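You operate a simulated robot arm through the tools that you are given. There is no shell and no other tool. Be economical: measure what you need, move in short steps, check, and stop when the job is done.

You are at the controls of a simulated two-armed robot. One attempt, no reset.

## Task
Snap the fitting bail onto the teal-banded pail and carry it to the tint bench.
Fine: mop the spill there first and put the cloth back. Set down upright: pail.
Where things are to end (x, y in the base frame): pail within 60 mm of [630, -230].

It is judged by the outcome, as a careful person would: the job done as asked, and still so three seconds after it is handed in. It fails if anything else is knocked over, pushed out of place, dropped, spilled or broken. Flat cloth is picked up by pressing the open fingertips on it (5 to 10 N) and closing them slowly along it; thin cloth reads only 2 to 8 mm in the jaws.

## Robot
Two 7-joint arms with fingered hands on one trunk that stands fixed in place. Base frame: the origin is at the foot of the trunk, x ahead of it, y to its left, z up; the work surface is at about z = 800. Lengths are in mm, angles in rad, forces in N, time in s.
The left shoulder is at [60, 166, 926], the right one opposite. With the tool pointing down near the work surface each hand reaches from about 360 to 860 mm from the base axis, measured 20 degrees to its own side. Payload 5 kg a hand.
The TCP of each hand is the grasp point between the finger pads, 32 mm short of the fingertips. In the tool frame z runs along the fingers and y along their closing line. Largest opening 160 mm; the body of the gripper starts 89 mm behind the TCP. The gripper is a hand of 3 fingers: y runs from the thumb to the fingers, the wrist lies at [0, 0, -267] in the tool frame.
Orientation is that of the tool frame in the base frame, as a unit quaternion [x, y, z, w]. With the fingers straight down and closing along the base's y, the tool's x points along the base's -x, its y along +y and its z along -z.

## Interface
- The arms move only by the tool jog_arm. It takes "left_deltas", "right_deltas" or both (then of equal length, played together; a hand with none holds still); each is a list of rows, each a list of 2 entries, a list of its own where there are three numbers: the shift along the tool's x, y, z in mm, then the turn, a rotation vector about the tool's x, y, z in degrees. In form: [[[x, y, z], [rx, ry, rz]], ...]. A call has 1 to 12 rows; each row shifts and turns the commanded pose from where the row before left it, along the tool's axes as they then stand. Rows are played at 5 a second. More than 50 mm and 0.15 rad between two rows, and nothing of the call is played. Where a pose cannot be reached the arm comes as near as it can. A force on the tool above 40 N (or 10 N above the force at the start of the call, whichever is more), or a blocked arm, ends the call early, and 0.2 s more pass. In this call time passes only in rows, and 0.2 s behind the last. It gives the time, the measured TCP pose, the force on the tool (base axes), the opening and the grip force at its end, in the units of the frame above (readings bear some noise), with the torque about the TCP (base axes, N m) and any sound that the robot's microphone picked up.
- Cameras (640 x 400 px; columns grow to the right, rows downward): "scene" is now at [48.9, -22.5, 1573.1]; the picture's right is [-0.29, -0.96, -0.00], its down [-0.65, 0.19, -0.73] and it looks along [0.70, -0.21, -0.68] (base axes); focal length 336 px, centre (320, 200). "left" rides on the left gripper at [-65, -4, -116] in its tool frame; the picture's right is [0.06, -1.00, 0.00], its down [0.87, 0.05, -0.49] and it looks along [0.49, 0.03, 0.87] (tool axes); focal length 261 px, centre (320, 200). "right" rides on the right gripper at [65, -4, -116] in its tool frame; the picture's right is [0.06, 1.00, 0.00], its down [-0.87, 0.05, -0.49] and it looks along [-0.49, 0.03, 0.87] (tool axes); focal length 261 px, centre (320, 200). There is no depth. A picture from a camera that has moved, and an enlarged one, comes with that camera's place and axes in the base frame and with its lens.
- capture(camera): a new picture of that camera. The clock stands still meanwhile.
- move_column(by): slides the trunk up (or, below 0, down) by that many mm; the arms and the scene camera ride with it, the base frame stays. It gives what a move gives, with no picture.
- move_fingers(finger1, finger2, thumb_bend, hand): sets how far each is bent, from 0 (flat) to 1 (curled in); at 0.3 the hand is open as for a grip, at 0.7 the pads meet at the TCP. One left out holds its place. A second passes; each finger stops where it meets its share of the squeeze, and holds until it gets a number again. It is the only way to open and close the hand. It gives what a move gives, with no picture; readings hold the bend of each and the force on the fingers (four entries, about 0 where the hand has none), thumb and palm.
- head_to(pan, tilt): turns the head with the scene camera to pan (to the left, within 1.501 rad either way) and tilt (down, from -0.506 to 1.204), counted from straight ahead of the robot. It gives what a move gives.
- inspect(camera, box): a new picture of the part [left, top, right, bottom] of that camera's present view, enlarged. The clock stands still meanwhile.
- sign_off(): hands the job in; it is judged then, once.

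Work in short steps. Places have to be worked out from the pictures, the camera data and where the tool is seen: move nearer, look again, correct. Check each grasp and each placing, and mend what went wrong. You have 120 turns and 94 pictures in all, those below and enlarged ones among them. Open the grippers and draw the arms clear of the work before you hand the job in, unless the task says otherwise; then end with one line.

The tools are called after "Request:" as name(argument=value, ...) on one line, values as JSON. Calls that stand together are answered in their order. jog_arm: Moves the arms, as the interface text tells. Its arguments: {"type":"object","properties":{"left_deltas":{"type":"array","items":{"type":"array"}},"right_deltas":{"type":"array","items":{"type":"array"}}},"required":[]} The other tools are called the same way: move_column (by) slides the trunk up or down; move_fingers (finger1, finger2, thumb_bend, hand) moves the fingers one by one; head_to (pan, tilt) turns the head that bears the scene camera; capture (camera) takes a picture; inspect (camera, box) takes an enlarged picture of a part of a camera's view; sign_off () hands the job in.

At the start:

```text
t: 0.0
left_position: [530.7, 32.0, 1246.3]
left_ee_rot: [0.0, 1.0, 0.001, -0.001]
left_wrist_force: [-0.3, 0.7, -0.1]
left_torque: [-0.01, -0.03, -0.02]
left_gripper_width: 160.1
left_grip_force: 0.1
left_shape: jaw
left_bend: [0.3, 0.3, 0.3]
left_finger forces: [0.0, 0.0, 0.0, 0.0, 0.1, 0.1]
right_position: [570.1, -481.7, 1244.0]
right_ee_rot: [0.0, 1.0, 0.0, 0.001]
right_wrist_force: [-0.1, -1.1, -0.3]
right_torque: [0.0, 0.02, -0.02]
right_gripper_width: 159.8
right_grip_force: 0.1
right_shape: jaw
right_bend: [0.3, 0.3, 0.3]
right_finger forces: [0.0, 0.0, 0.1, 0.0, 0.1, 0.0]
trunk travel left (down, up): [-475.0, 115.0]
head pan, tilt: [-0.29, 0.745]
```

scene: 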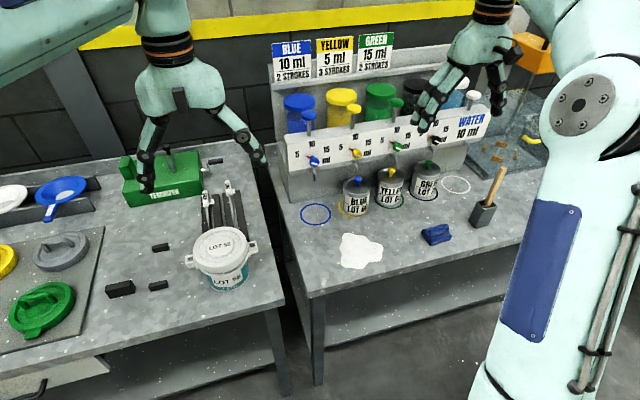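
right: 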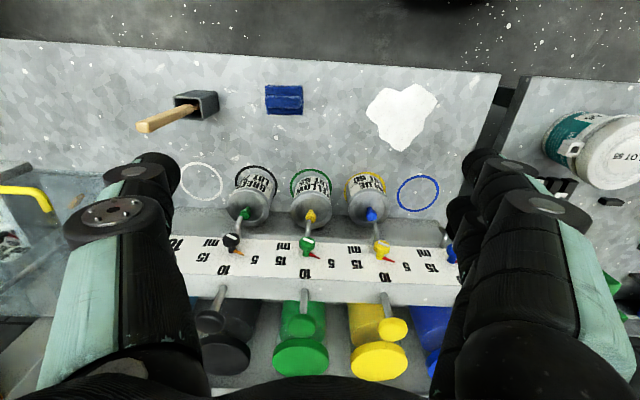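
left: 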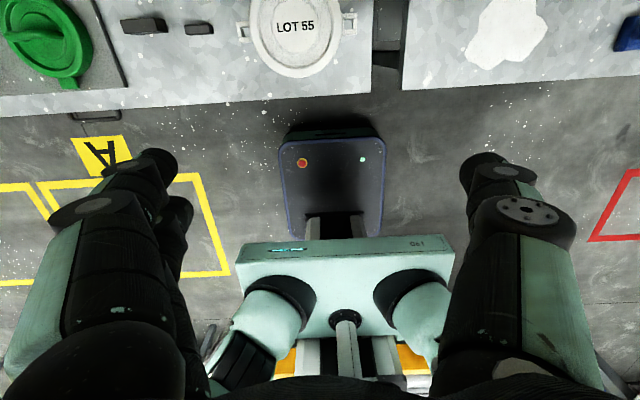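

The picture shows the pail on the left bench with bails beside it, and the spill and blue cloth on the tint bench. I look closer at each.

Request:
inspect(camera="scene", box=[90, 140, 290, 300])

Request:
inspect(camera="scene", box=[280, 140, 520, 290])

Request:
head_to(pan=0.3, tilt=0.8)

Request:
capture(camera="scene")

```text
2.50 times, centred on (190, 220) of scene
camera zoom: at [48.9, -22.5, 1573.1], right [-0.29, -0.96, 0.0], down [-0.65, 0.19, -0.73], along [0.7, -0.21, -0.68], focal length 840 px, centre (645, 150)
```

zoom: 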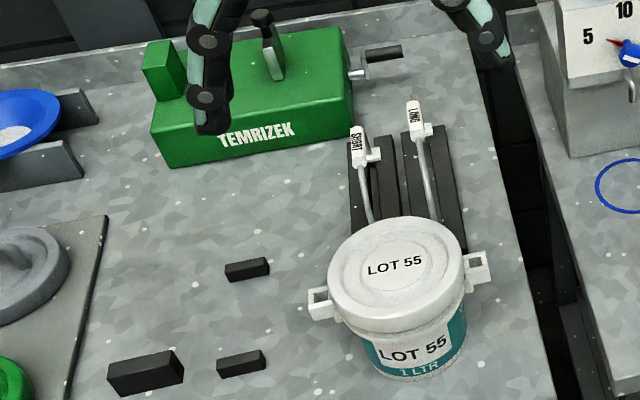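

```text
2.67 times, centred on (400, 215) of scene
camera zoom: at [48.9, -22.5, 1573.1], right [-0.29, -0.96, 0.0], down [-0.65, 0.19, -0.73], along [0.7, -0.21, -0.68], focal length 896 px, centre (107, 160)
```

zoom: 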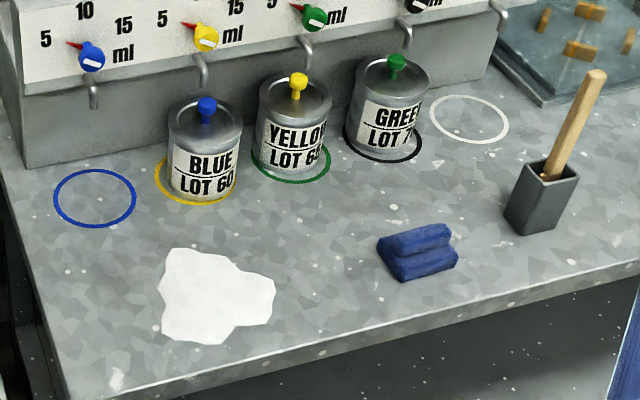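

```text
t: 1.0
left_position: [530.7, 31.4, 1246.9]
left_ee_rot: [0.0, 1.0, 0.0, 0.0]
left_wrist_force: [0.4, 0.1, -0.6]
left_torque: [0.01, 0.0, -0.01]
left_gripper_width: 160.1
left_grip_force: 0.1
left_shape: jaw
left_bend: [0.3, 0.3, 0.3]
left_finger forces: [0.0, 0.1, 0.1, 0.0, 0.1, 0.0]
right_position: [571.3, -481.6, 1244.3]
right_ee_rot: [0.0, 1.0, 0.0, 0.0]
right_wrist_force: [-0.4, 0.1, 0.7]
right_torque: [0.01, 0.02, -0.04]
right_gripper_width: 159.8
right_grip_force: 0.0
right_shape: jaw
right_bend: [0.3, 0.3, 0.3]
right_finger forces: [0.0, 0.1, 0.0, 0.0, 0.0, 0.1]
trunk travel left (down, up): [-475.0, 115.0]
head pan, tilt: [0.3, 0.799]
```

```text
88 pictures are left
camera scene: at [46.4, 25.1, 1568.7], right [0.29, -0.96, 0.0], down [-0.69, -0.21, -0.7], along [0.67, 0.21, -0.72], focal length 336 px, centre (320, 200)
```

scene: 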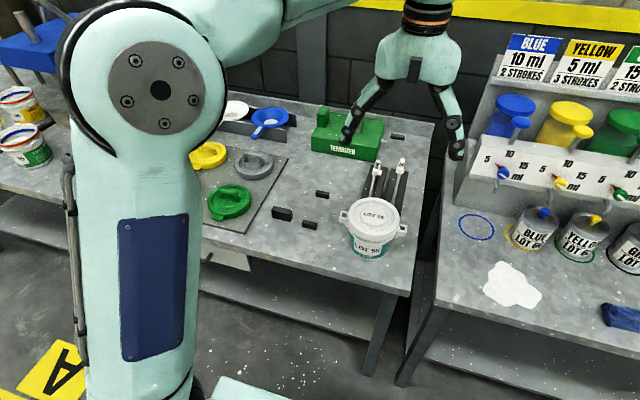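

The pail stands at about (635, 60); the SHORT and LONG bails lie behind it. I move the left hand aside and bring the right hand (its camera looks forward) over for a close look.

Request:
jog_arm(left_deltas=[[[0, 45, 0], [0, 0, 0]], [[0, 45, 0], [0, 0, 0]], [[0, 45, 0], [0, 0, 0]], [[0, 45, 0], [0, 0, 0]], [[0, 45, 0], [0, 0, 0]], [[0, 45, 0], [0, 0, 0]], [[0, 45, 0], [0, 0, 0]], [[0, 0, 0], [0, 0, 0]], [[0, 0, 0], [0, 0, 0]], [[0, 0, 0], [0, 0, 0]]], right_deltas=[[[0, 48, 0], [0, 0, 0]], [[0, 48, 0], [0, 0, 0]], [[0, 48, 0], [0, 0, 0]], [[0, 48, 0], [0, 0, 0]], [[0, 48, 0], [0, 0, 0]], [[0, 48, 0], [0, 0, 0]], [[0, 48, 0], [0, 0, 0]], [[0, 48, 0], [0, 0, 0]], [[0, 48, 0], [0, 0, 0]], [[0, 48, 0], [0, 0, 0]]])

Request:
capture(camera="right")

Request:
capture(camera="scene")

```text
t: 3.2
left_position: [532.0, 349.6, 1245.4]
left_ee_rot: [0.001, 1.0, -0.001, -0.001]
left_wrist_force: [0.5, -0.8, 0.1]
left_torque: [0.03, -0.03, 0.02]
left_gripper_width: 159.8
left_grip_force: 0.0
left_shape: jaw
left_bend: [0.3, 0.3, 0.3]
left_finger forces: [0.0, 0.1, 0.0, 0.0, 0.0, 0.0]
right_position: [571.2, 1.4, 1243.0]
right_ee_rot: [0.0, 1.0, -0.001, -0.001]
right_wrist_force: [0.4, 0.0, -0.3]
right_torque: [0.0, -0.03, -0.01]
right_gripper_width: 159.8
right_grip_force: 0.1
right_shape: jaw
right_bend: [0.3, 0.3, 0.3]
right_finger forces: [0.0, 0.0, 0.1, 0.0, 0.1, 0.0]
trunk travel left (down, up): [-475.0, 115.0]
head pan, tilt: [0.3, 0.799]
```

```text
87 pictures are left
camera right: at [507.6, -2.3, 1358.1], right [-0.06, 1.0, 0.0], down [0.87, 0.06, 0.49], along [0.49, 0.03, -0.87], focal length 261 px, centre (320, 200)
```

right: 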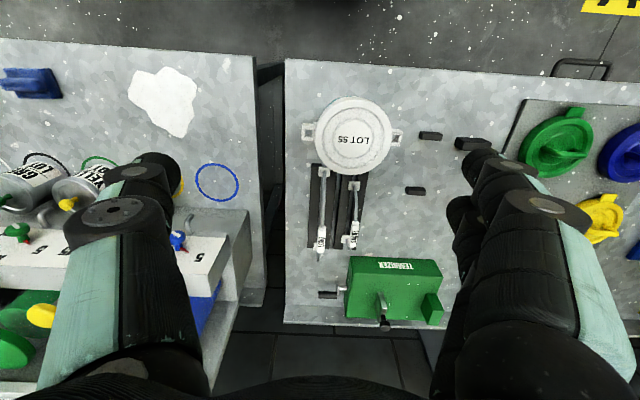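

```text
86 pictures are left
camera scene: at [46.6, 26.9, 1568.6], right [0.3, -0.96, 0.0], down [-0.68, -0.21, -0.7], along [0.67, 0.21, -0.72], focal length 336 px, centre (320, 200)
```

scene: 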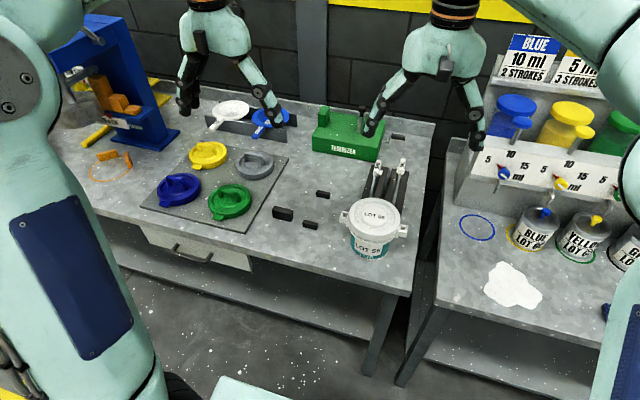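

The bails lie behind the pail in a black rack. I zoom in on the rack, pail ears, spill and cloth.

Request:
inspect(camera="right", box=[285, 85, 425, 255])

Request:
inspect(camera="scene", box=[320, 150, 430, 265])

```text
2.35 times, centred on (355, 170) of right
camera zoom: at [507.6, -2.3, 1358.1], right [-0.06, 1.0, 0.0], down [0.87, 0.06, 0.49], along [0.49, 0.03, -0.87], focal length 613 px, centre (238, 271)
```

zoom: 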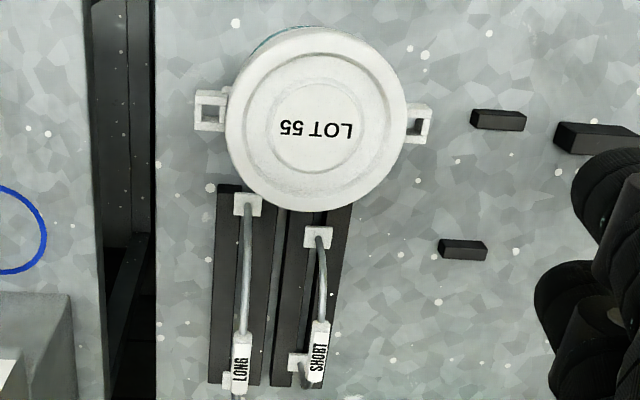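

```text
3.48 times, centred on (375, 208) of scene
camera zoom: at [46.6, 26.9, 1568.6], right [0.3, -0.96, 0.0], down [-0.68, -0.21, -0.7], along [0.67, 0.21, -0.72], focal length 1169 px, centre (129, 174)
```

zoom: 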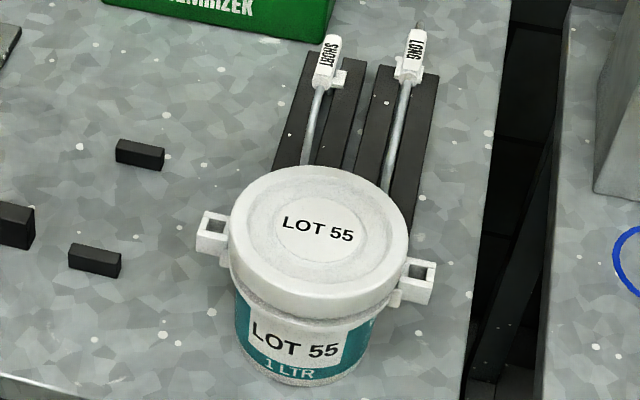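

The SHORT bail spans about 152 mm, matching the ears (about 155 mm apart at z≈900, centre (627, 62)); LONG is some 215. Mopping first: I move the right hand over to the cloth and turn the head there.

Request:
jog_arm(right_deltas=[[[0, -46, 0], [0, 0, 0]], [[0, -46, 0], [0, 0, 0]], [[0, -46, 0], [0, 0, 0]], [[0, -46, 0], [0, 0, 0]], [[0, -46, 0], [0, 0, 0]], [[0, -46, 0], [0, 0, 0]], [[0, -46, 0], [0, 0, 0]], [[0, -46, 10], [0, 0, 0]], [[0, -46, 40], [0, 0, 0]], [[0, -46, 40], [0, 0, 0]], [[15, -40, 40], [0, 0, 0]], [[20, -40, 40], [0, 0, 0]]])

Request:
head_to(pan=-0.6, tilt=0.85)

Request:
capture(camera="right")

Request:
capture(camera="scene")

```text
refused: row 9 steps farther than a row can; nothing moved
```

```text
t: 4.4
left_position: [530.7, 347.4, 1246.2]
left_ee_rot: [0.0, 1.0, 0.0, -0.001]
left_wrist_force: [-0.3, -0.4, 0.3]
left_torque: [-0.01, 0.02, -0.01]
left_gripper_width: 159.9
left_grip_force: 0.0
left_shape: jaw
left_bend: [0.3, 0.3, 0.3]
left_finger forces: [0.0, 0.0, 0.0, 0.0, 0.0, 0.0]
right_position: [571.2, -1.2, 1242.8]
right_ee_rot: [0.0, 1.0, 0.0, 0.0]
right_wrist_force: [-0.5, 0.1, 0.4]
right_torque: [-0.04, 0.0, 0.01]
right_gripper_width: 159.6
right_grip_force: 0.3
right_shape: jaw
right_bend: [0.3, 0.3, 0.3]
right_finger forces: [0.0, 0.0, 0.0, 0.0, 0.0, 0.0]
trunk travel left (down, up): [-475.0, 115.0]
head pan, tilt: [-0.6, 0.85]
```

```text
83 pictures are left
camera right: at [507.5, -4.8, 1358.3], right [-0.06, 1.0, 0.0], down [0.87, 0.05, 0.49], along [0.49, 0.03, -0.87], focal length 261 px, centre (320, 200)
```

right: 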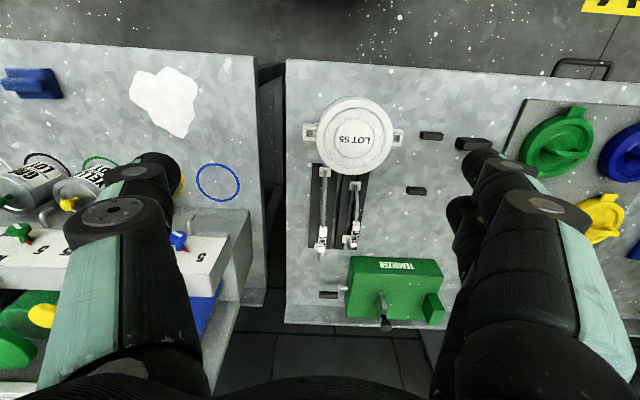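

```text
82 pictures are left
camera scene: at [33.8, -42.4, 1564.7], right [-0.56, -0.83, 0.0], down [-0.62, 0.42, -0.66], along [0.54, -0.37, -0.75], focal length 336 px, centre (320, 200)
```

scene: 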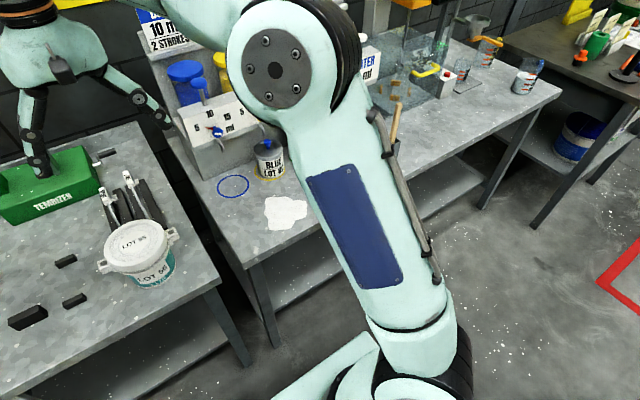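

Nothing moved (a row was too long). I repeat it with rows under 50 mm.

Request:
jog_arm(right_deltas=[[[2, -46, 0], [0, 0, 0]], [[2, -46, 0], [0, 0, 0]], [[2, -46, 0], [0, 0, 0]], [[2, -46, 0], [0, 0, 0]], [[2, -46, 0], [0, 0, 0]], [[2, -46, 0], [0, 0, 0]], [[2, -46, 0], [0, 0, 0]], [[2, -46, 10], [0, 0, 0]], [[2, -46, 15], [0, 0, 0]], [[2, -46, 15], [0, 0, 0]], [[2, -46, 15], [0, 0, 0]], [[2, -40, 25], [0, 0, 0]]])

Request:
capture(camera="right")

```text
t: 7.0
left_position: [531.1, 345.9, 1245.2]
left_ee_rot: [0.001, 1.0, -0.001, 0.0]
left_wrist_force: [-0.3, -0.6, -0.5]
left_torque: [0.04, -0.03, -0.01]
left_gripper_width: 160.1
left_grip_force: 0.0
left_shape: jaw
left_bend: [0.3, 0.3, 0.3]
left_finger forces: [0.1, 0.0, 0.0, 0.1, 0.1, 0.0]
right_position: [547.1, -549.7, 1163.4]
right_ee_rot: [0.0, 1.0, 0.0, 0.001]
right_wrist_force: [0.2, -0.9, -0.1]
right_torque: [0.08, 0.0, 0.01]
right_gripper_width: 159.8
right_grip_force: 0.0
right_shape: jaw
right_bend: [0.3, 0.3, 0.3]
right_finger forces: [0.0, 0.0, 0.0, 0.0, 0.0, 0.1]
trunk travel left (down, up): [-475.0, 115.0]
head pan, tilt: [-0.6, 0.85]
```

```text
81 pictures are left
camera right: at [482.7, -553.2, 1278.6], right [-0.06, 1.0, 0.0], down [0.87, 0.05, 0.49], along [0.49, 0.03, -0.87], focal length 261 px, centre (320, 200)
```

right: 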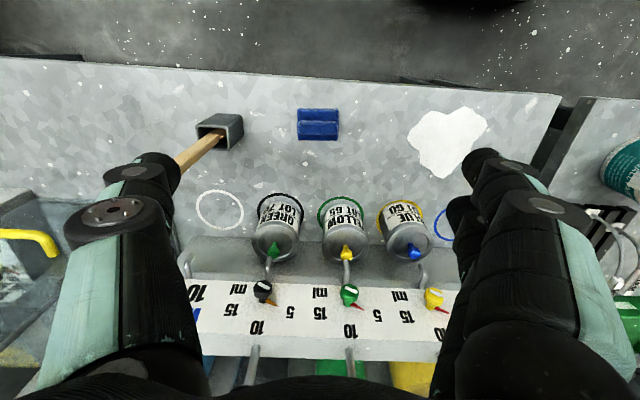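

The cloth sits at about (591, −550), roughly 75 by 50 mm. I take an enlarged look at it and at the spill.

Request:
inspect(camera="right", box=[260, 80, 580, 260])

```text
2.00 times, centred on (420, 170) of right
camera zoom: at [482.7, -553.2, 1278.6], right [-0.06, 1.0, 0.0], down [0.87, 0.05, 0.49], along [0.49, 0.03, -0.87], focal length 521 px, centre (120, 260)
```

zoom: 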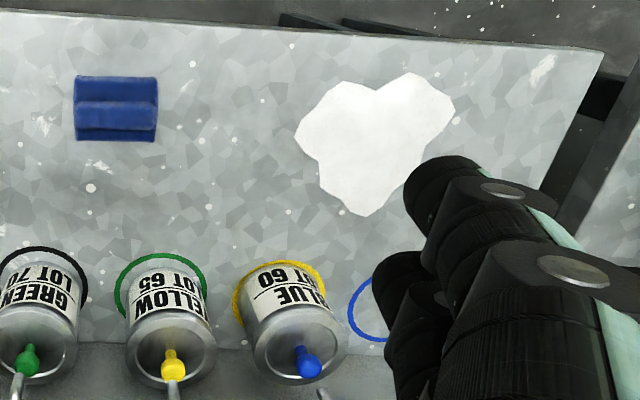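

Spill spans x 548–686, y −384…−244, so it overlaps the pail's target. Cloth centre is (592, −550). I descend above the cloth and check.

Request:
jog_arm(right_deltas=[[[-23, 0, 40], [0, 0, 0]], [[-22, 0, 40], [0, 0, 0]], [[0, 0, 45], [0, 0, 0]], [[0, 0, 45], [0, 0, 0]], [[0, 0, 45], [0, 0, 0]], [[0, 0, 48], [0, 0, 0]]])

Request:
capture(camera="right")

Request:
capture(camera="scene")

```text
t: 8.4
left_position: [532.0, 347.5, 1245.9]
left_ee_rot: [-0.001, 1.0, 0.0, 0.0]
left_wrist_force: [-0.6, 0.0, 0.6]
left_torque: [0.02, 0.01, 0.01]
left_gripper_width: 160.1
left_grip_force: 0.1
left_shape: jaw
left_bend: [0.3, 0.3, 0.3]
left_finger forces: [0.0, 0.1, 0.1, 0.0, 0.1, 0.0]
right_position: [592.5, -548.1, 900.3]
right_ee_rot: [0.0, 1.0, 0.001, 0.0]
right_wrist_force: [0.3, -0.1, 0.2]
right_torque: [0.04, 0.0, 0.01]
right_gripper_width: 159.6
right_grip_force: 0.1
right_shape: jaw
right_bend: [0.3, 0.3, 0.3]
right_finger forces: [0.0, 0.0, 0.1, 0.0, 0.0, 0.0]
trunk travel left (down, up): [-475.0, 115.0]
head pan, tilt: [-0.6, 0.85]
```

```text
79 pictures are left
camera right: at [528.4, -551.7, 1014.8], right [-0.06, 1.0, 0.0], down [0.87, 0.05, 0.49], along [0.49, 0.03, -0.87], focal length 261 px, centre (320, 200)
```

right: 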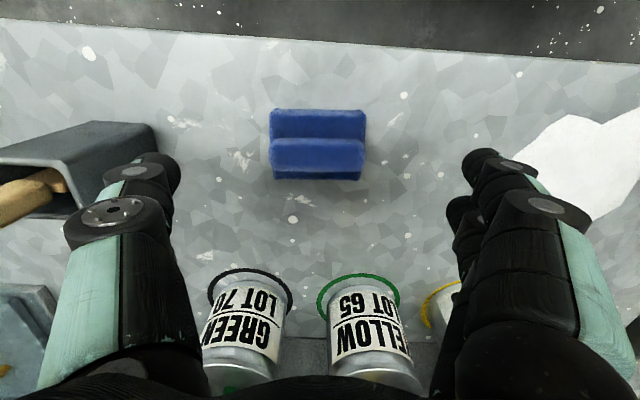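

```text
78 pictures are left
camera scene: at [34.4, -43.3, 1564.7], right [-0.57, -0.82, 0.0], down [-0.62, 0.42, -0.66], along [0.54, -0.37, -0.75], focal length 336 px, centre (320, 200)
```

scene: 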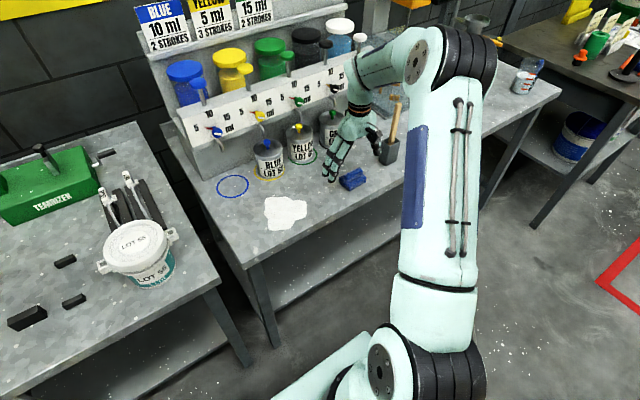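

The hand is centred over the cloth, but the thumb comes close to the brush holder, so I narrow the opening before descending.

Request:
move_fingers(hand="right", finger1=0.4, finger2=0.4, thumb_bend=0.4)

Request:
jog_arm(right_deltas=[[[0, 0, 25], [0, 0, 0]], [[0, 0, 20], [0, 0, 0]], [[0, 0, 8], [0, 0, 0]]])

Request:
capture(camera="right")

```text
t: 9.4
left_position: [531.7, 347.8, 1245.5]
left_ee_rot: [0.0, 1.0, 0.0, -0.001]
left_wrist_force: [-0.9, -0.1, -0.9]
left_torque: [-0.01, -0.02, 0.04]
left_gripper_width: 160.0
left_grip_force: 0.0
left_shape: jaw
left_bend: [0.3, 0.3, 0.3]
left_finger forces: [0.0, 0.0, 0.0, 0.0, 0.0, 0.0]
right_position: [592.7, -547.7, 900.9]
right_ee_rot: [0.0, 1.0, 0.0, 0.001]
right_wrist_force: [-0.6, 0.3, 0.3]
right_torque: [-0.02, -0.01, 0.01]
right_gripper_width: 129.0
right_grip_force: 0.1
right_shape: fingers
right_bend: [0.4, 0.4, 0.4]
right_finger forces: [0.0, 0.1, 0.0, 0.0, 0.1, 0.0]
trunk travel left (down, up): [-475.0, 115.0]
head pan, tilt: [-0.6, 0.85]
```

```text
t: 10.2
left_position: [529.7, 347.1, 1247.6]
left_ee_rot: [0.0, 1.0, -0.001, 0.001]
left_wrist_force: [-0.3, 0.3, -0.9]
left_torque: [0.01, -0.02, 0.04]
left_gripper_width: 160.1
left_grip_force: 0.0
left_shape: jaw
left_bend: [0.3, 0.3, 0.3]
left_finger forces: [0.1, 0.0, 0.0, 0.0, 0.0, 0.1]
right_position: [592.5, -547.3, 846.8]
right_ee_rot: [0.001, 1.0, 0.0, 0.0]
right_wrist_force: [0.8, 0.5, 0.0]
right_torque: [0.01, 0.01, 0.02]
right_gripper_width: 128.8
right_grip_force: 0.2
right_shape: fingers
right_bend: [0.4, 0.4, 0.4]
right_finger forces: [0.0, 0.1, 0.0, 0.0, 0.0, 0.1]
trunk travel left (down, up): [-475.0, 115.0]
head pan, tilt: [-0.6, 0.85]
```

```text
77 pictures are left
camera right: at [528.4, -550.8, 962.1], right [-0.06, 1.0, 0.0], down [0.87, 0.05, 0.49], along [0.49, 0.03, -0.87], focal length 261 px, centre (320, 200)
```

right: 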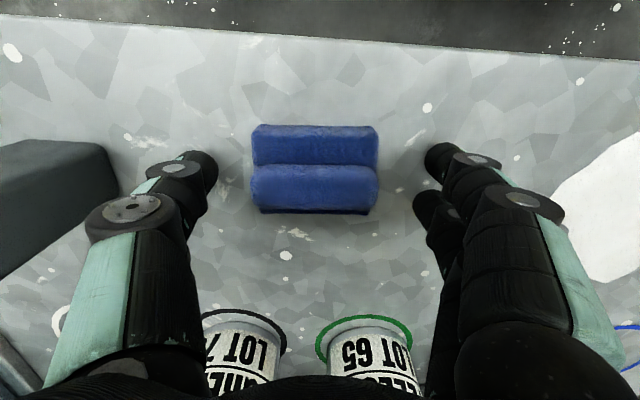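

The fingers straddle the cloth. I go a little lower and close gently.

Request:
jog_arm(right_deltas=[[[0, 0, 4], [0, 0, 0]], [[0, 0, 4], [0, 0, 0]]])

Request:
move_fingers(hand="right", finger1=0.55, finger2=0.55, thumb_bend=0.55)

Request:
capture(camera="right")

```text
t: 10.8
left_position: [531.4, 347.7, 1244.9]
left_ee_rot: [-0.001, 1.0, 0.0, 0.0]
left_wrist_force: [-0.2, -0.1, 0.5]
left_torque: [0.01, 0.01, 0.0]
left_gripper_width: 159.9
left_grip_force: 0.1
left_shape: jaw
left_bend: [0.3, 0.3, 0.3]
left_finger forces: [0.0, 0.0, 0.0, 0.0, 0.0, 0.0]
right_position: [592.0, -547.3, 839.2]
right_ee_rot: [0.0, 1.0, 0.0, 0.0]
right_wrist_force: [0.5, -0.2, 0.5]
right_torque: [-0.01, 0.02, 0.0]
right_gripper_width: 128.9
right_grip_force: 0.1
right_shape: fingers
right_bend: [0.4, 0.4, 0.4]
right_finger forces: [0.1, 0.1, 0.0, 0.1, 0.0, 0.0]
trunk travel left (down, up): [-475.0, 115.0]
head pan, tilt: [-0.6, 0.85]
```

```text
t: 11.8
left_position: [530.9, 348.6, 1244.9]
left_ee_rot: [-0.001, 1.0, 0.001, 0.0]
left_wrist_force: [0.1, 0.1, 0.3]
left_torque: [0.02, 0.02, -0.03]
left_gripper_width: 160.1
left_grip_force: 0.1
left_shape: jaw
left_bend: [0.3, 0.3, 0.3]
left_finger forces: [0.1, 0.0, 0.0, 0.0, 0.0, 0.0]
right_position: [592.0, -547.6, 840.7]
right_ee_rot: [-0.001, 1.0, 0.0, 0.001]
right_wrist_force: [1.3, 0.5, 6.2]
right_torque: [0.3, -0.02, -0.07]
right_gripper_width: 79.4
right_grip_force: 9.4
right_shape: fingers
right_bend: [0.53, 0.52, 0.53]
right_finger forces: [6.3, 5.8, 0.0, 0.1, 6.1, 0.1]
trunk travel left (down, up): [-475.0, 115.0]
head pan, tilt: [-0.6, 0.85]
```

```text
76 pictures are left
camera right: at [528.3, -550.4, 955.8], right [-0.06, 1.0, 0.0], down [0.87, 0.05, 0.49], along [0.49, 0.03, -0.87], focal length 261 px, centre (320, 200)
```

right: 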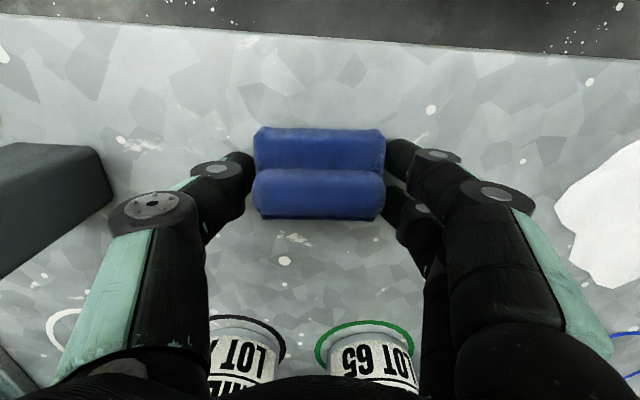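

The fingers hold the cloth at 79 mm with about 9 N. I tighten slightly and lift to test it.

Request:
move_fingers(hand="right", finger1=0.6, finger2=0.6, thumb_bend=0.6)

Request:
jog_arm(right_deltas=[[[0, 0, -10], [0, 0, 0]], [[0, 0, -15], [0, 0, 0]], [[0, 0, -15], [0, 0, 0]]])

Request:
capture(camera="right")

Request:
inspect(camera="scene", box=[180, 100, 440, 260])

```text
t: 12.8
left_position: [530.6, 347.5, 1245.6]
left_ee_rot: [0.0, 1.0, 0.0, 0.001]
left_wrist_force: [0.1, 0.0, -0.5]
left_torque: [-0.02, 0.04, 0.01]
left_gripper_width: 159.9
left_grip_force: 0.1
left_shape: jaw
left_bend: [0.3, 0.3, 0.3]
left_finger forces: [0.0, 0.0, 0.1, 0.0, 0.1, 0.0]
right_position: [591.9, -548.6, 839.5]
right_ee_rot: [0.0, 1.0, -0.001, -0.001]
right_wrist_force: [2.5, 2.5, 7.2]
right_torque: [0.47, -0.05, -0.05]
right_gripper_width: 77.9
right_grip_force: 17.2
right_shape: fingers
right_bend: [0.53, 0.53, 0.55]
right_finger forces: [9.9, 10.7, 0.0, 0.0, 13.5, 0.0]
trunk travel left (down, up): [-475.0, 115.0]
head pan, tilt: [-0.6, 0.85]
```

```text
t: 13.6
left_position: [530.7, 347.8, 1245.7]
left_ee_rot: [0.0, 1.0, 0.0, 0.0]
left_wrist_force: [-0.4, -0.6, -0.2]
left_torque: [-0.04, -0.02, 0.01]
left_gripper_width: 160.0
left_grip_force: 0.0
left_shape: jaw
left_bend: [0.3, 0.3, 0.3]
left_finger forces: [0.0, 0.0, 0.0, 0.1, 0.0, 0.0]
right_position: [591.6, -547.2, 880.3]
right_ee_rot: [0.0, 1.0, 0.0, 0.0]
right_wrist_force: [0.3, 0.3, 0.1]
right_torque: [-0.03, 0.04, 0.04]
right_gripper_width: 77.8
right_grip_force: 14.2
right_shape: fingers
right_bend: [0.54, 0.53, 0.55]
right_finger forces: [6.7, 7.2, 0.0, 0.1, 13.9, 0.0]
trunk travel left (down, up): [-475.0, 115.0]
head pan, tilt: [-0.6, 0.85]
```

```text
75 pictures are left
camera right: at [528.0, -550.7, 995.5], right [-0.06, 1.0, 0.0], down [0.87, 0.05, 0.49], along [0.49, 0.03, -0.87], focal length 261 px, centre (320, 200)
```

right: 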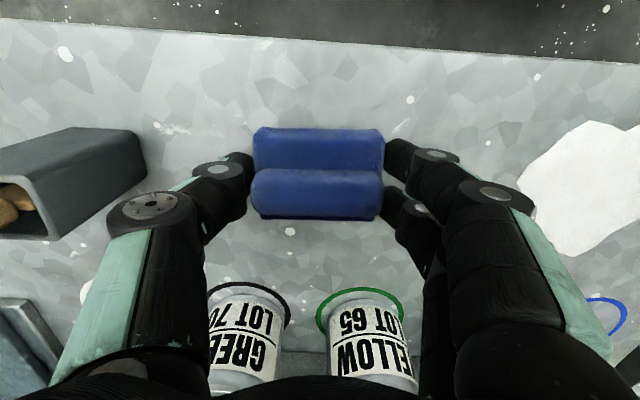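

```text
2.46 times, centred on (310, 180) of scene
camera zoom: at [33.5, -42.5, 1564.7], right [-0.56, -0.83, 0.0], down [-0.62, 0.42, -0.66], along [0.54, -0.37, -0.75], focal length 827 px, centre (345, 249)
```

zoom: 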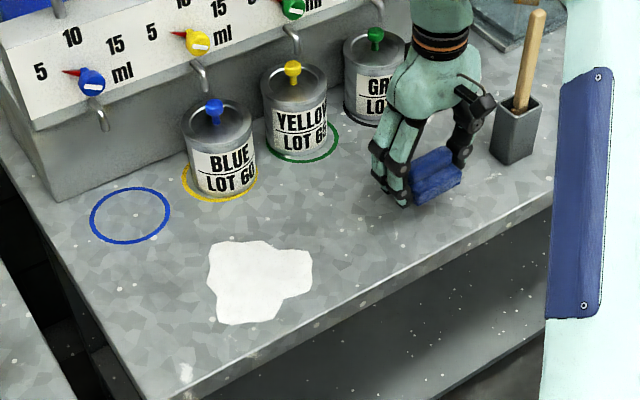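

The cloth is held firmly and lifted. I carry it to the spill's edge and lower it there.

Request:
jog_arm(right_deltas=[[[5, 43, 0], [0, 0, 0]], [[5, 43, 0], [0, 0, 0]], [[6, 43, 0], [0, 0, 0]], [[6, 43, 0], [0, 0, 0]], [[0, 0, 20], [0, 0, 0]], [[0, 0, 17], [0, 0, 0]], [[0, 0, 4], [0, 0, 0]]])

```text
t: 15.2
left_position: [531.0, 350.4, 1246.2]
left_ee_rot: [0.0, 1.0, 0.0, 0.0]
left_wrist_force: [0.0, 1.2, 0.5]
left_torque: [0.01, 0.02, -0.02]
left_gripper_width: 159.8
left_grip_force: 0.0
left_shape: jaw
left_bend: [0.3, 0.3, 0.3]
left_finger forces: [0.0, 0.1, 0.0, 0.0, 0.1, 0.0]
right_position: [572.1, -374.5, 840.4]
right_ee_rot: [0.0, 1.0, 0.0, 0.001]
right_wrist_force: [-2.0, 1.0, 11.8]
right_torque: [0.63, 0.14, 0.04]
right_gripper_width: 77.9
right_grip_force: 20.8
right_shape: fingers
right_bend: [0.54, 0.53, 0.55]
right_finger forces: [14.8, 12.1, 0.0, 0.0, 14.4, 0.0]
trunk travel left (down, up): [-475.0, 115.0]
head pan, tilt: [-0.6, 0.85]
```

Pressing with about 12 N. I sweep along y in the first two strokes and look.

Request:
jog_arm(right_deltas=[[[0, 30, 0], [0, 0, 0]], [[0, 35, 0], [0, 0, 0]], [[0, 35, 0], [0, 0, 0]], [[0, 25, 0], [0, 0, 0]], [[-30, 0, 0], [0, 0, 0]], [[0, -30, 0], [0, 0, 0]], [[0, -35, 0], [0, 0, 0]], [[0, -35, 0], [0, 0, 0]], [[0, -25, 0], [0, 0, 0]], [[-30, 0, 0], [0, 0, 0]]])

Request:
inspect(camera="scene", box=[180, 100, 440, 260])

```text
t: 17.4
left_position: [529.2, 348.3, 1248.0]
left_ee_rot: [0.001, 1.0, -0.001, 0.0]
left_wrist_force: [-1.0, -0.1, -0.1]
left_torque: [-0.06, -0.01, -0.03]
left_gripper_width: 160.0
left_grip_force: 0.1
left_shape: jaw
left_bend: [0.3, 0.3, 0.3]
left_finger forces: [0.0, 0.0, 0.0, 0.0, 0.0, 0.0]
right_position: [629.2, -375.3, 838.2]
right_ee_rot: [0.0, 1.0, -0.001, 0.001]
right_wrist_force: [-4.7, -0.3, 24.5]
right_torque: [1.05, 0.21, 0.18]
right_gripper_width: 77.9
right_grip_force: 27.8
right_shape: fingers
right_bend: [0.56, 0.56, 0.56]
right_finger forces: [20.7, 19.1, 0.0, 0.0, 15.1, 0.1]
trunk travel left (down, up): [-475.0, 115.0]
head pan, tilt: [-0.6, 0.85]
```

```text
2.46 times, centred on (310, 180) of scene
camera zoom: at [31.3, -41.4, 1564.9], right [-0.57, -0.82, 0.0], down [-0.62, 0.43, -0.66], along [0.54, -0.37, -0.75], focal length 827 px, centre (345, 249)
```

zoom: 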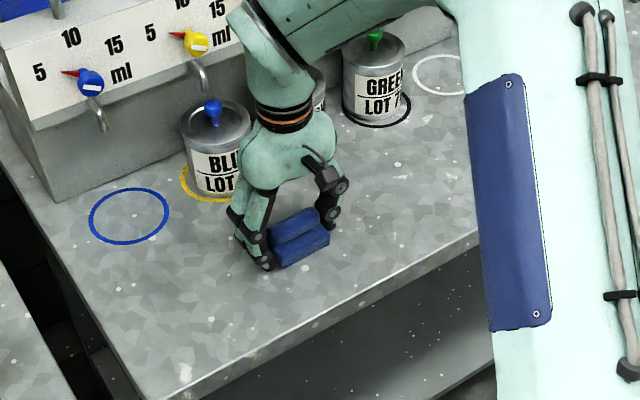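

The spill seems gone already. Force has risen to 24 N, so I ease off a touch and finish the remaining area near the shelf side, then lift.

Request:
jog_arm(right_deltas=[[[0, 10, -1.5], [0, 0, 0]], [[0, 35, 0], [0, 0, 0]], [[0, 35, 0], [0, 0, 0]], [[0, 30, 0], [0, 0, 0]], [[-25, 0, 0], [0, 0, 0]], [[0, -35, 0], [0, 0, 0]], [[0, -30, 0], [0, 0, 0]], [[0, 0, -15], [0, 0, 0]], [[10, -20, -30], [0, 0, 0]]])

Request:
capture(camera="right")

Request:
inspect(camera="scene", box=[180, 100, 440, 260])

```text
t: 19.4
left_position: [531.1, 346.5, 1246.2]
left_ee_rot: [-0.001, 1.0, 0.001, -0.001]
left_wrist_force: [0.3, -0.3, 0.0]
left_torque: [0.02, 0.01, 0.01]
left_gripper_width: 160.0
left_grip_force: 0.0
left_shape: jaw
left_bend: [0.3, 0.3, 0.3]
left_finger forces: [0.0, 0.0, 0.0, 0.1, 0.0, 0.1]
right_position: [643.7, -352.7, 882.3]
right_ee_rot: [0.0, 1.0, 0.0, -0.001]
right_wrist_force: [0.1, -0.2, -1.0]
right_torque: [0.01, 0.01, 0.0]
right_gripper_width: 77.4
right_grip_force: 14.8
right_shape: fingers
right_bend: [0.55, 0.54, 0.56]
right_finger forces: [6.9, 7.4, 0.0, 0.0, 14.4, 0.0]
trunk travel left (down, up): [-475.0, 115.0]
head pan, tilt: [-0.6, 0.85]
```

```text
72 pictures are left
camera right: at [580.5, -355.6, 999.0], right [-0.06, 1.0, 0.0], down [0.87, 0.05, 0.49], along [0.49, 0.03, -0.87], focal length 261 px, centre (320, 200)
```

right: 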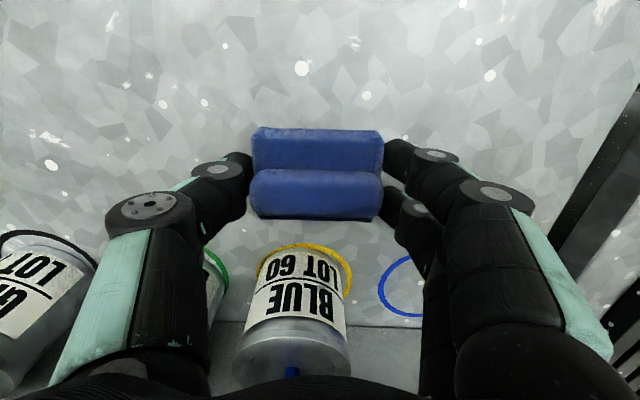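

```text
2.46 times, centred on (310, 180) of scene
camera zoom: at [33.2, -43.5, 1564.6], right [-0.57, -0.82, 0.0], down [-0.62, 0.43, -0.66], along [0.54, -0.37, -0.75], focal length 827 px, centre (345, 249)
```

zoom: 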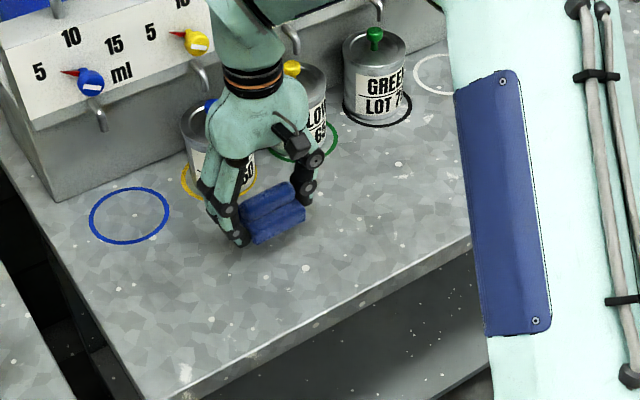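

The spill is fully mopped. I take the cloth back to (592, −548) and set it down.

Request:
jog_arm(right_deltas=[[[10, -39, 0], [0, 0, 0]], [[10, -39, 0], [0, 0, 0]], [[10, -39, 0], [0, 0, 0]], [[10, -39, 0], [0, 0, 0]], [[11, -39, 0], [0, 0, 0]], [[0, 0, 20], [0, 0, 0]], [[0, 0, 16], [0, 0, 0]], [[0, 0, 5], [0, 0, 0]]])

Request:
move_fingers(hand="right", finger1=0.4, finger2=0.4, thumb_bend=0.4)

Request:
jog_arm(right_deltas=[[[0, 0, -20], [0, 0, 0]], [[0, 0, -45], [0, 0, 0]], [[0, 0, -45], [0, 0, 0]], [[0, 0, -45], [0, 0, 0]], [[0, 0, -45], [0, 0, 0]], [[0, 0, -45], [0, 0, 0]], [[0, 0, -45], [0, 0, 0]]])

Request:
capture(camera="right")

```text
t: 21.2
left_position: [531.2, 348.0, 1245.7]
left_ee_rot: [0.0, 1.0, 0.0, 0.0]
left_wrist_force: [0.6, -0.9, 0.0]
left_torque: [0.01, 0.01, -0.01]
left_gripper_width: 159.6
left_grip_force: 0.0
left_shape: jaw
left_bend: [0.3, 0.3, 0.3]
left_finger forces: [0.0, 0.0, 0.0, 0.0, 0.2, 0.0]
right_position: [595.1, -547.1, 844.3]
right_ee_rot: [0.001, 1.0, 0.0, 0.0]
right_wrist_force: [0.0, -0.2, 0.1]
right_torque: [0.01, 0.05, 0.02]
right_gripper_width: 77.4
right_grip_force: 14.0
right_shape: fingers
right_bend: [0.55, 0.54, 0.56]
right_finger forces: [7.1, 7.5, 0.0, 0.1, 14.6, 0.0]
trunk travel left (down, up): [-475.0, 115.0]
head pan, tilt: [-0.6, 0.85]
```

```text
t: 22.2
left_position: [531.0, 346.1, 1246.0]
left_ee_rot: [0.001, 1.0, 0.0, -0.001]
left_wrist_force: [-0.2, -0.7, 0.1]
left_torque: [0.01, 0.0, -0.04]
left_gripper_width: 160.0
left_grip_force: 0.1
left_shape: jaw
left_bend: [0.3, 0.3, 0.3]
left_finger forces: [0.0, 0.0, 0.0, 0.1, 0.0, 0.1]
right_position: [594.4, -545.3, 844.2]
right_ee_rot: [0.0, 1.0, 0.0, 0.0]
right_wrist_force: [-0.5, 0.0, 0.8]
right_torque: [0.01, 0.04, -0.03]
right_gripper_width: 127.3
right_grip_force: 0.1
right_shape: fingers
right_bend: [0.4, 0.4, 0.4]
right_finger forces: [0.1, 0.0, 0.0, 0.0, 0.0, 0.0]
trunk travel left (down, up): [-475.0, 115.0]
head pan, tilt: [-0.6, 0.85]
```

```text
t: 23.8
left_position: [531.0, 347.5, 1245.8]
left_ee_rot: [0.0, 1.0, 0.0, -0.001]
left_wrist_force: [-1.0, 0.6, -0.2]
left_torque: [0.01, -0.02, -0.01]
left_gripper_width: 159.9
left_grip_force: 0.1
left_shape: jaw
left_bend: [0.3, 0.3, 0.3]
left_finger forces: [0.0, 0.0, 0.0, 0.0, 0.1, 0.0]
right_position: [593.5, -544.8, 1134.9]
right_ee_rot: [0.001, 1.0, 0.001, 0.0]
right_wrist_force: [-0.7, -1.2, 0.3]
right_torque: [-0.05, 0.02, 0.02]
right_gripper_width: 127.5
right_grip_force: 0.0
right_shape: fingers
right_bend: [0.4, 0.4, 0.4]
right_finger forces: [0.0, 0.0, 0.0, 0.0, 0.0, 0.0]
trunk travel left (down, up): [-475.0, 115.0]
head pan, tilt: [-0.6, 0.85]
```

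```text
70 pictures are left
camera right: at [528.7, -547.5, 1249.6], right [-0.06, 1.0, 0.0], down [0.87, 0.05, 0.49], along [0.49, 0.03, -0.87], focal length 261 px, centre (320, 200)
```

right: 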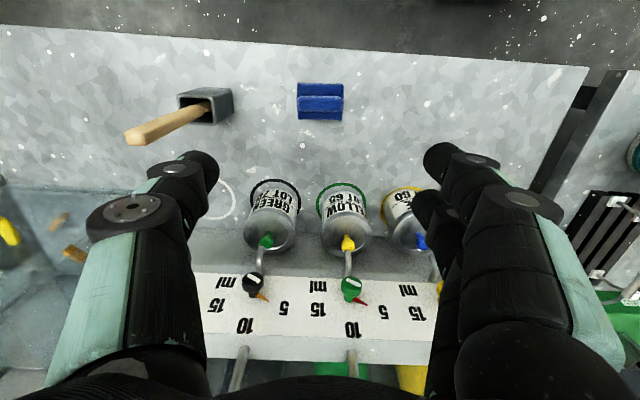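

The cloth is back at (594, −544). Next, the bail: I tilt the left hand 30° forward, so its camera looks straight down, and bring it above the SHORT bail; I narrow its fingers to keep clear of the LONG bail.

Request:
jog_arm(left_deltas=[[[0, 0, 0], [0, -7.5, 0]], [[0, 0, 0], [0, -7.5, 0]], [[0, 0, 0], [0, -7.5, 0]], [[0, 0, 0], [0, -7.5, 0]]])

Request:
jog_arm(left_deltas=[[[-15, -29.7, 33.8], [0, 0, 0]], [[-15, -29.7, 33.8], [0, 0, 0]], [[-15, -29.7, 33.8], [0, 0, 0]], [[-15, -29.7, 33.8], [0, 0, 0]], [[-15, -29.7, 33.8], [0, 0, 0]], [[-15, -29.7, 33.8], [0, 0, 0]], [[-15, -29.7, 33.8], [0, 0, 0]], [[-15, -29.7, 33.8], [0, 0, 0]], [[-15, -29.7, 33.8], [0, 0, 0]]])

Request:
move_fingers(hand="left", finger1=0.52, finger2=0.52, thumb_bend=0.52)

Request:
head_to(pan=0.15, tilt=0.75)

Request:
capture(camera="left")

Request:
capture(camera="scene")

```text
t: 24.8
left_position: [530.8, 347.3, 1246.7]
left_ee_rot: [0.0, 0.966, -0.001, 0.26]
left_wrist_force: [0.1, -1.0, -0.5]
left_torque: [-0.03, -0.02, 0.02]
left_gripper_width: 159.8
left_grip_force: 0.2
left_shape: jaw
left_bend: [0.3, 0.3, 0.3]
left_finger forces: [0.0, 0.0, 0.0, 0.1, 0.0, 0.0]
right_position: [592.9, -544.3, 1134.1]
right_ee_rot: [0.0, 1.0, -0.001, 0.0]
right_wrist_force: [-0.5, 0.1, 0.4]
right_torque: [-0.03, -0.01, 0.02]
right_gripper_width: 127.9
right_grip_force: 0.1
right_shape: fingers
right_bend: [0.4, 0.4, 0.4]
right_finger forces: [0.0, 0.1, 0.1, 0.0, 0.0, 0.0]
trunk travel left (down, up): [-475.0, 115.0]
head pan, tilt: [-0.6, 0.85]
```

```text
t: 26.8
left_position: [801.7, 80.0, 1051.1]
left_ee_rot: [-0.001, 0.966, 0.001, 0.259]
left_wrist_force: [-0.3, 0.2, 0.5]
left_torque: [0.02, 0.02, 0.04]
left_gripper_width: 159.7
left_grip_force: 0.1
left_shape: jaw
left_bend: [0.3, 0.3, 0.3]
left_finger forces: [0.1, 0.0, 0.1, 0.0, 0.1, 0.1]
right_position: [593.6, -546.2, 1132.4]
right_ee_rot: [0.0, 1.0, 0.001, -0.001]
right_wrist_force: [1.0, 0.9, 0.6]
right_torque: [0.04, -0.01, 0.0]
right_gripper_width: 127.7
right_grip_force: 0.0
right_shape: fingers
right_bend: [0.4, 0.4, 0.4]
right_finger forces: [0.0, 0.0, 0.1, 0.0, 0.0, 0.0]
trunk travel left (down, up): [-475.0, 115.0]
head pan, tilt: [-0.6, 0.85]
```

```text
t: 27.8
left_position: [800.1, 79.9, 1051.7]
left_ee_rot: [0.0, 0.966, 0.0, 0.259]
left_wrist_force: [0.0, 0.2, -0.2]
left_torque: [-0.01, -0.01, 0.03]
left_gripper_width: 79.7
left_grip_force: 0.1
left_shape: fingers
left_bend: [0.52, 0.52, 0.52]
left_finger forces: [0.0, 0.0, 0.0, 0.0, 0.1, 0.0]
right_position: [593.2, -545.8, 1134.1]
right_ee_rot: [0.0, 1.0, 0.0, 0.0]
right_wrist_force: [0.0, -0.6, -0.1]
right_torque: [0.01, 0.02, 0.02]
right_gripper_width: 128.0
right_grip_force: 0.0
right_shape: fingers
right_bend: [0.4, 0.4, 0.4]
right_finger forces: [0.0, 0.0, 0.0, 0.0, 0.0, 0.1]
trunk travel left (down, up): [-475.0, 115.0]
head pan, tilt: [-0.6, 0.85]
```

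```text
t: 28.9
left_position: [801.0, 81.9, 1051.8]
left_ee_rot: [0.0, 0.966, 0.001, 0.259]
left_wrist_force: [-0.4, 0.0, 0.8]
left_torque: [-0.02, -0.04, 0.03]
left_gripper_width: 80.1
left_grip_force: 0.1
left_shape: fingers
left_bend: [0.52, 0.52, 0.52]
left_finger forces: [0.0, 0.1, 0.0, 0.0, 0.0, 0.0]
right_position: [593.3, -545.3, 1134.2]
right_ee_rot: [0.0, 1.0, 0.0, 0.0]
right_wrist_force: [0.1, -0.2, 0.7]
right_torque: [-0.04, 0.01, 0.02]
right_gripper_width: 127.6
right_grip_force: 0.0
right_shape: fingers
right_bend: [0.4, 0.4, 0.4]
right_finger forces: [0.0, 0.0, 0.1, 0.0, 0.0, 0.0]
trunk travel left (down, up): [-475.0, 115.0]
head pan, tilt: [0.15, 0.75]
```

```text
69 pictures are left
camera left: at [799.7, 76.8, 1184.9], right [-0.05, -1.0, -0.03], down [-1.0, 0.05, -0.01], along [0.01, 0.03, -1.0], focal length 261 px, centre (320, 200)
```

left: 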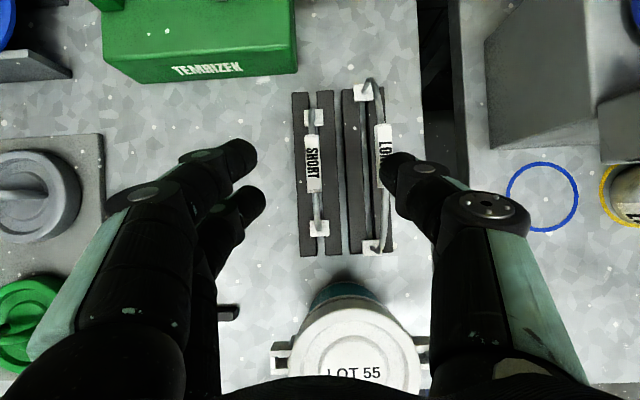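

```text
68 pictures are left
camera scene: at [51.2, 13.6, 1572.7], right [0.15, -0.99, 0.0], down [-0.67, -0.1, -0.73], along [0.72, 0.11, -0.68], focal length 336 px, centre (320, 200)
```

scene: 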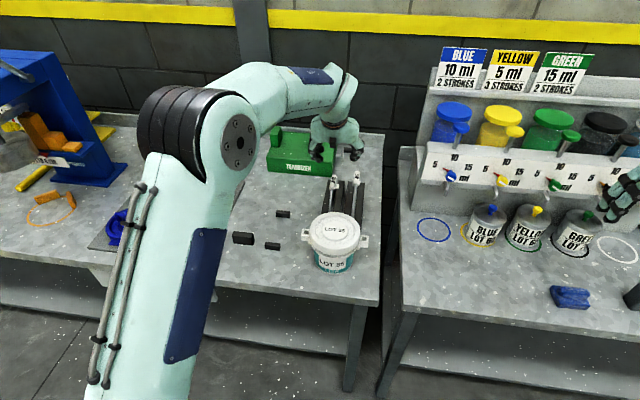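

The view is now straight down. I enlarge the bails and the ears for exact measuring.

Request:
inspect(camera="left", box=[260, 60, 420, 270])

Request:
inspect(camera="scene", box=[290, 150, 390, 290])

```text
1.90 times, centred on (340, 165) of left
camera zoom: at [799.7, 76.8, 1184.9], right [-0.05, -1.0, -0.03], down [-1.0, 0.05, -0.01], along [0.01, 0.03, -1.0], focal length 496 px, centre (282, 267)
```

zoom: 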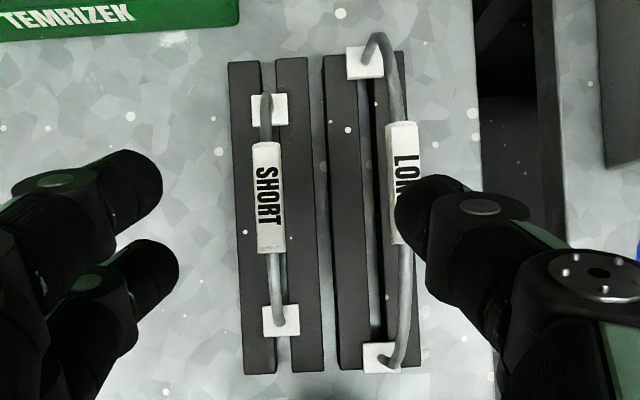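

```text
2.86 times, centred on (340, 220) of scene
camera zoom: at [51.2, 13.6, 1572.7], right [0.15, -0.99, 0.0], down [-0.67, -0.1, -0.73], along [0.72, 0.11, -0.68], focal length 960 px, centre (263, 143)
```

zoom: 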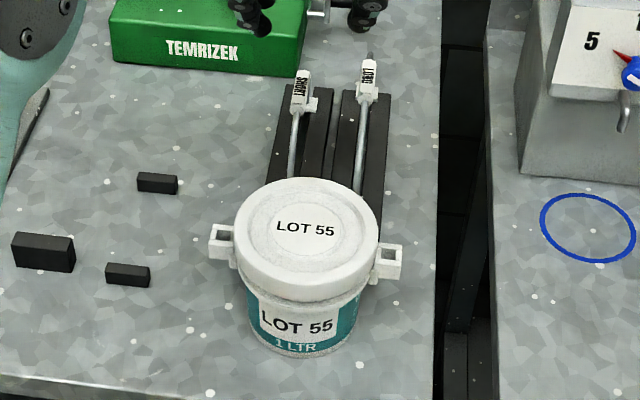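

SHORT spans 154 mm (LONG 214); ears are 155 mm apart, so SHORT fits. Its crown is at about (838, 90, 912). I bend the thumb inward to clear LONG, and approach in steps.

Request:
move_fingers(hand="left", finger1=0.47, finger2=0.47, thumb_bend=0.62)

Request:
jog_arm(left_deltas=[[[4.5, 3.5, 32.5], [0, 0, 0]], [[4.5, 3.5, 32.5], [0, 0, 0]], [[4.5, 3, 32.3], [0, 0, 0]]])

Request:
capture(camera="left")

Request:
inspect(camera="scene", box=[260, 80, 420, 220])

```text
t: 29.9
left_position: [800.6, 80.0, 1052.7]
left_ee_rot: [0.0, 0.966, 0.0, 0.259]
left_wrist_force: [0.3, 0.3, -0.4]
left_torque: [0.01, -0.03, 0.02]
left_gripper_width: 69.2
left_grip_force: 0.0
left_shape: fingers
left_bend: [0.47, 0.47, 0.62]
left_finger forces: [0.0, 0.0, 0.1, 0.0, 0.0, 0.0]
right_position: [593.3, -545.2, 1133.1]
right_ee_rot: [0.0, 1.0, 0.0, 0.0]
right_wrist_force: [0.1, 0.2, -0.1]
right_torque: [-0.02, 0.02, -0.03]
right_gripper_width: 127.6
right_grip_force: 0.1
right_shape: fingers
right_bend: [0.4, 0.4, 0.4]
right_finger forces: [0.1, 0.0, 0.0, 0.0, 0.0, 0.0]
trunk travel left (down, up): [-475.0, 115.0]
head pan, tilt: [0.15, 0.75]
```

```text
t: 30.7
left_position: [838.6, 90.0, 957.2]
left_ee_rot: [0.0, 0.966, 0.0, 0.259]
left_wrist_force: [0.0, 0.1, -0.2]
left_torque: [-0.01, 0.02, 0.0]
left_gripper_width: 69.4
left_grip_force: 0.1
left_shape: fingers
left_bend: [0.47, 0.47, 0.62]
left_finger forces: [0.0, 0.1, 0.0, 0.0, 0.0, 0.0]
right_position: [594.6, -544.5, 1132.9]
right_ee_rot: [0.0, 1.0, 0.0, 0.0]
right_wrist_force: [0.6, 0.5, -0.2]
right_torque: [0.0, 0.03, 0.02]
right_gripper_width: 127.5
right_grip_force: 0.0
right_shape: fingers
right_bend: [0.4, 0.4, 0.4]
right_finger forces: [0.1, 0.0, 0.0, 0.0, 0.1, 0.0]
trunk travel left (down, up): [-475.0, 115.0]
head pan, tilt: [0.15, 0.75]
```

```text
65 pictures are left
camera left: at [837.5, 86.1, 1091.5], right [-0.05, -1.0, -0.03], down [-1.0, 0.05, -0.01], along [0.01, 0.03, -1.0], focal length 261 px, centre (320, 200)
```

left: 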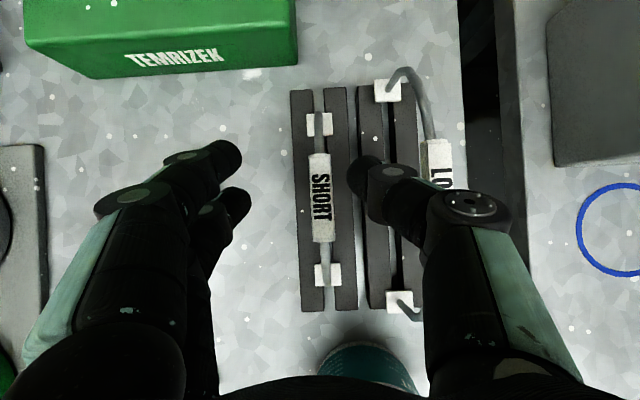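

```text
2.86 times, centred on (340, 150) of scene
camera zoom: at [52.1, 13.6, 1572.7], right [0.15, -0.99, 0.0], down [-0.67, -0.1, -0.73], along [0.72, 0.11, -0.68], focal length 960 px, centre (263, 343)
```

zoom: 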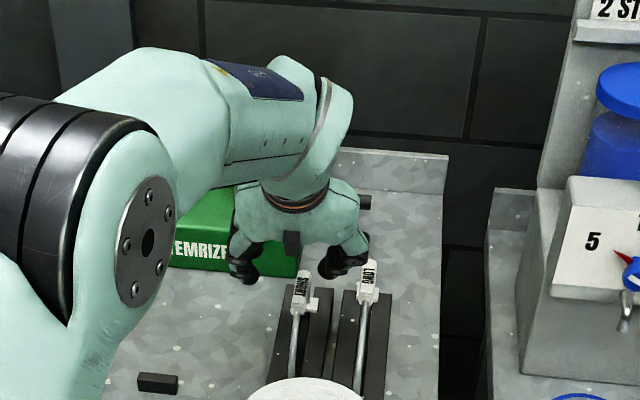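

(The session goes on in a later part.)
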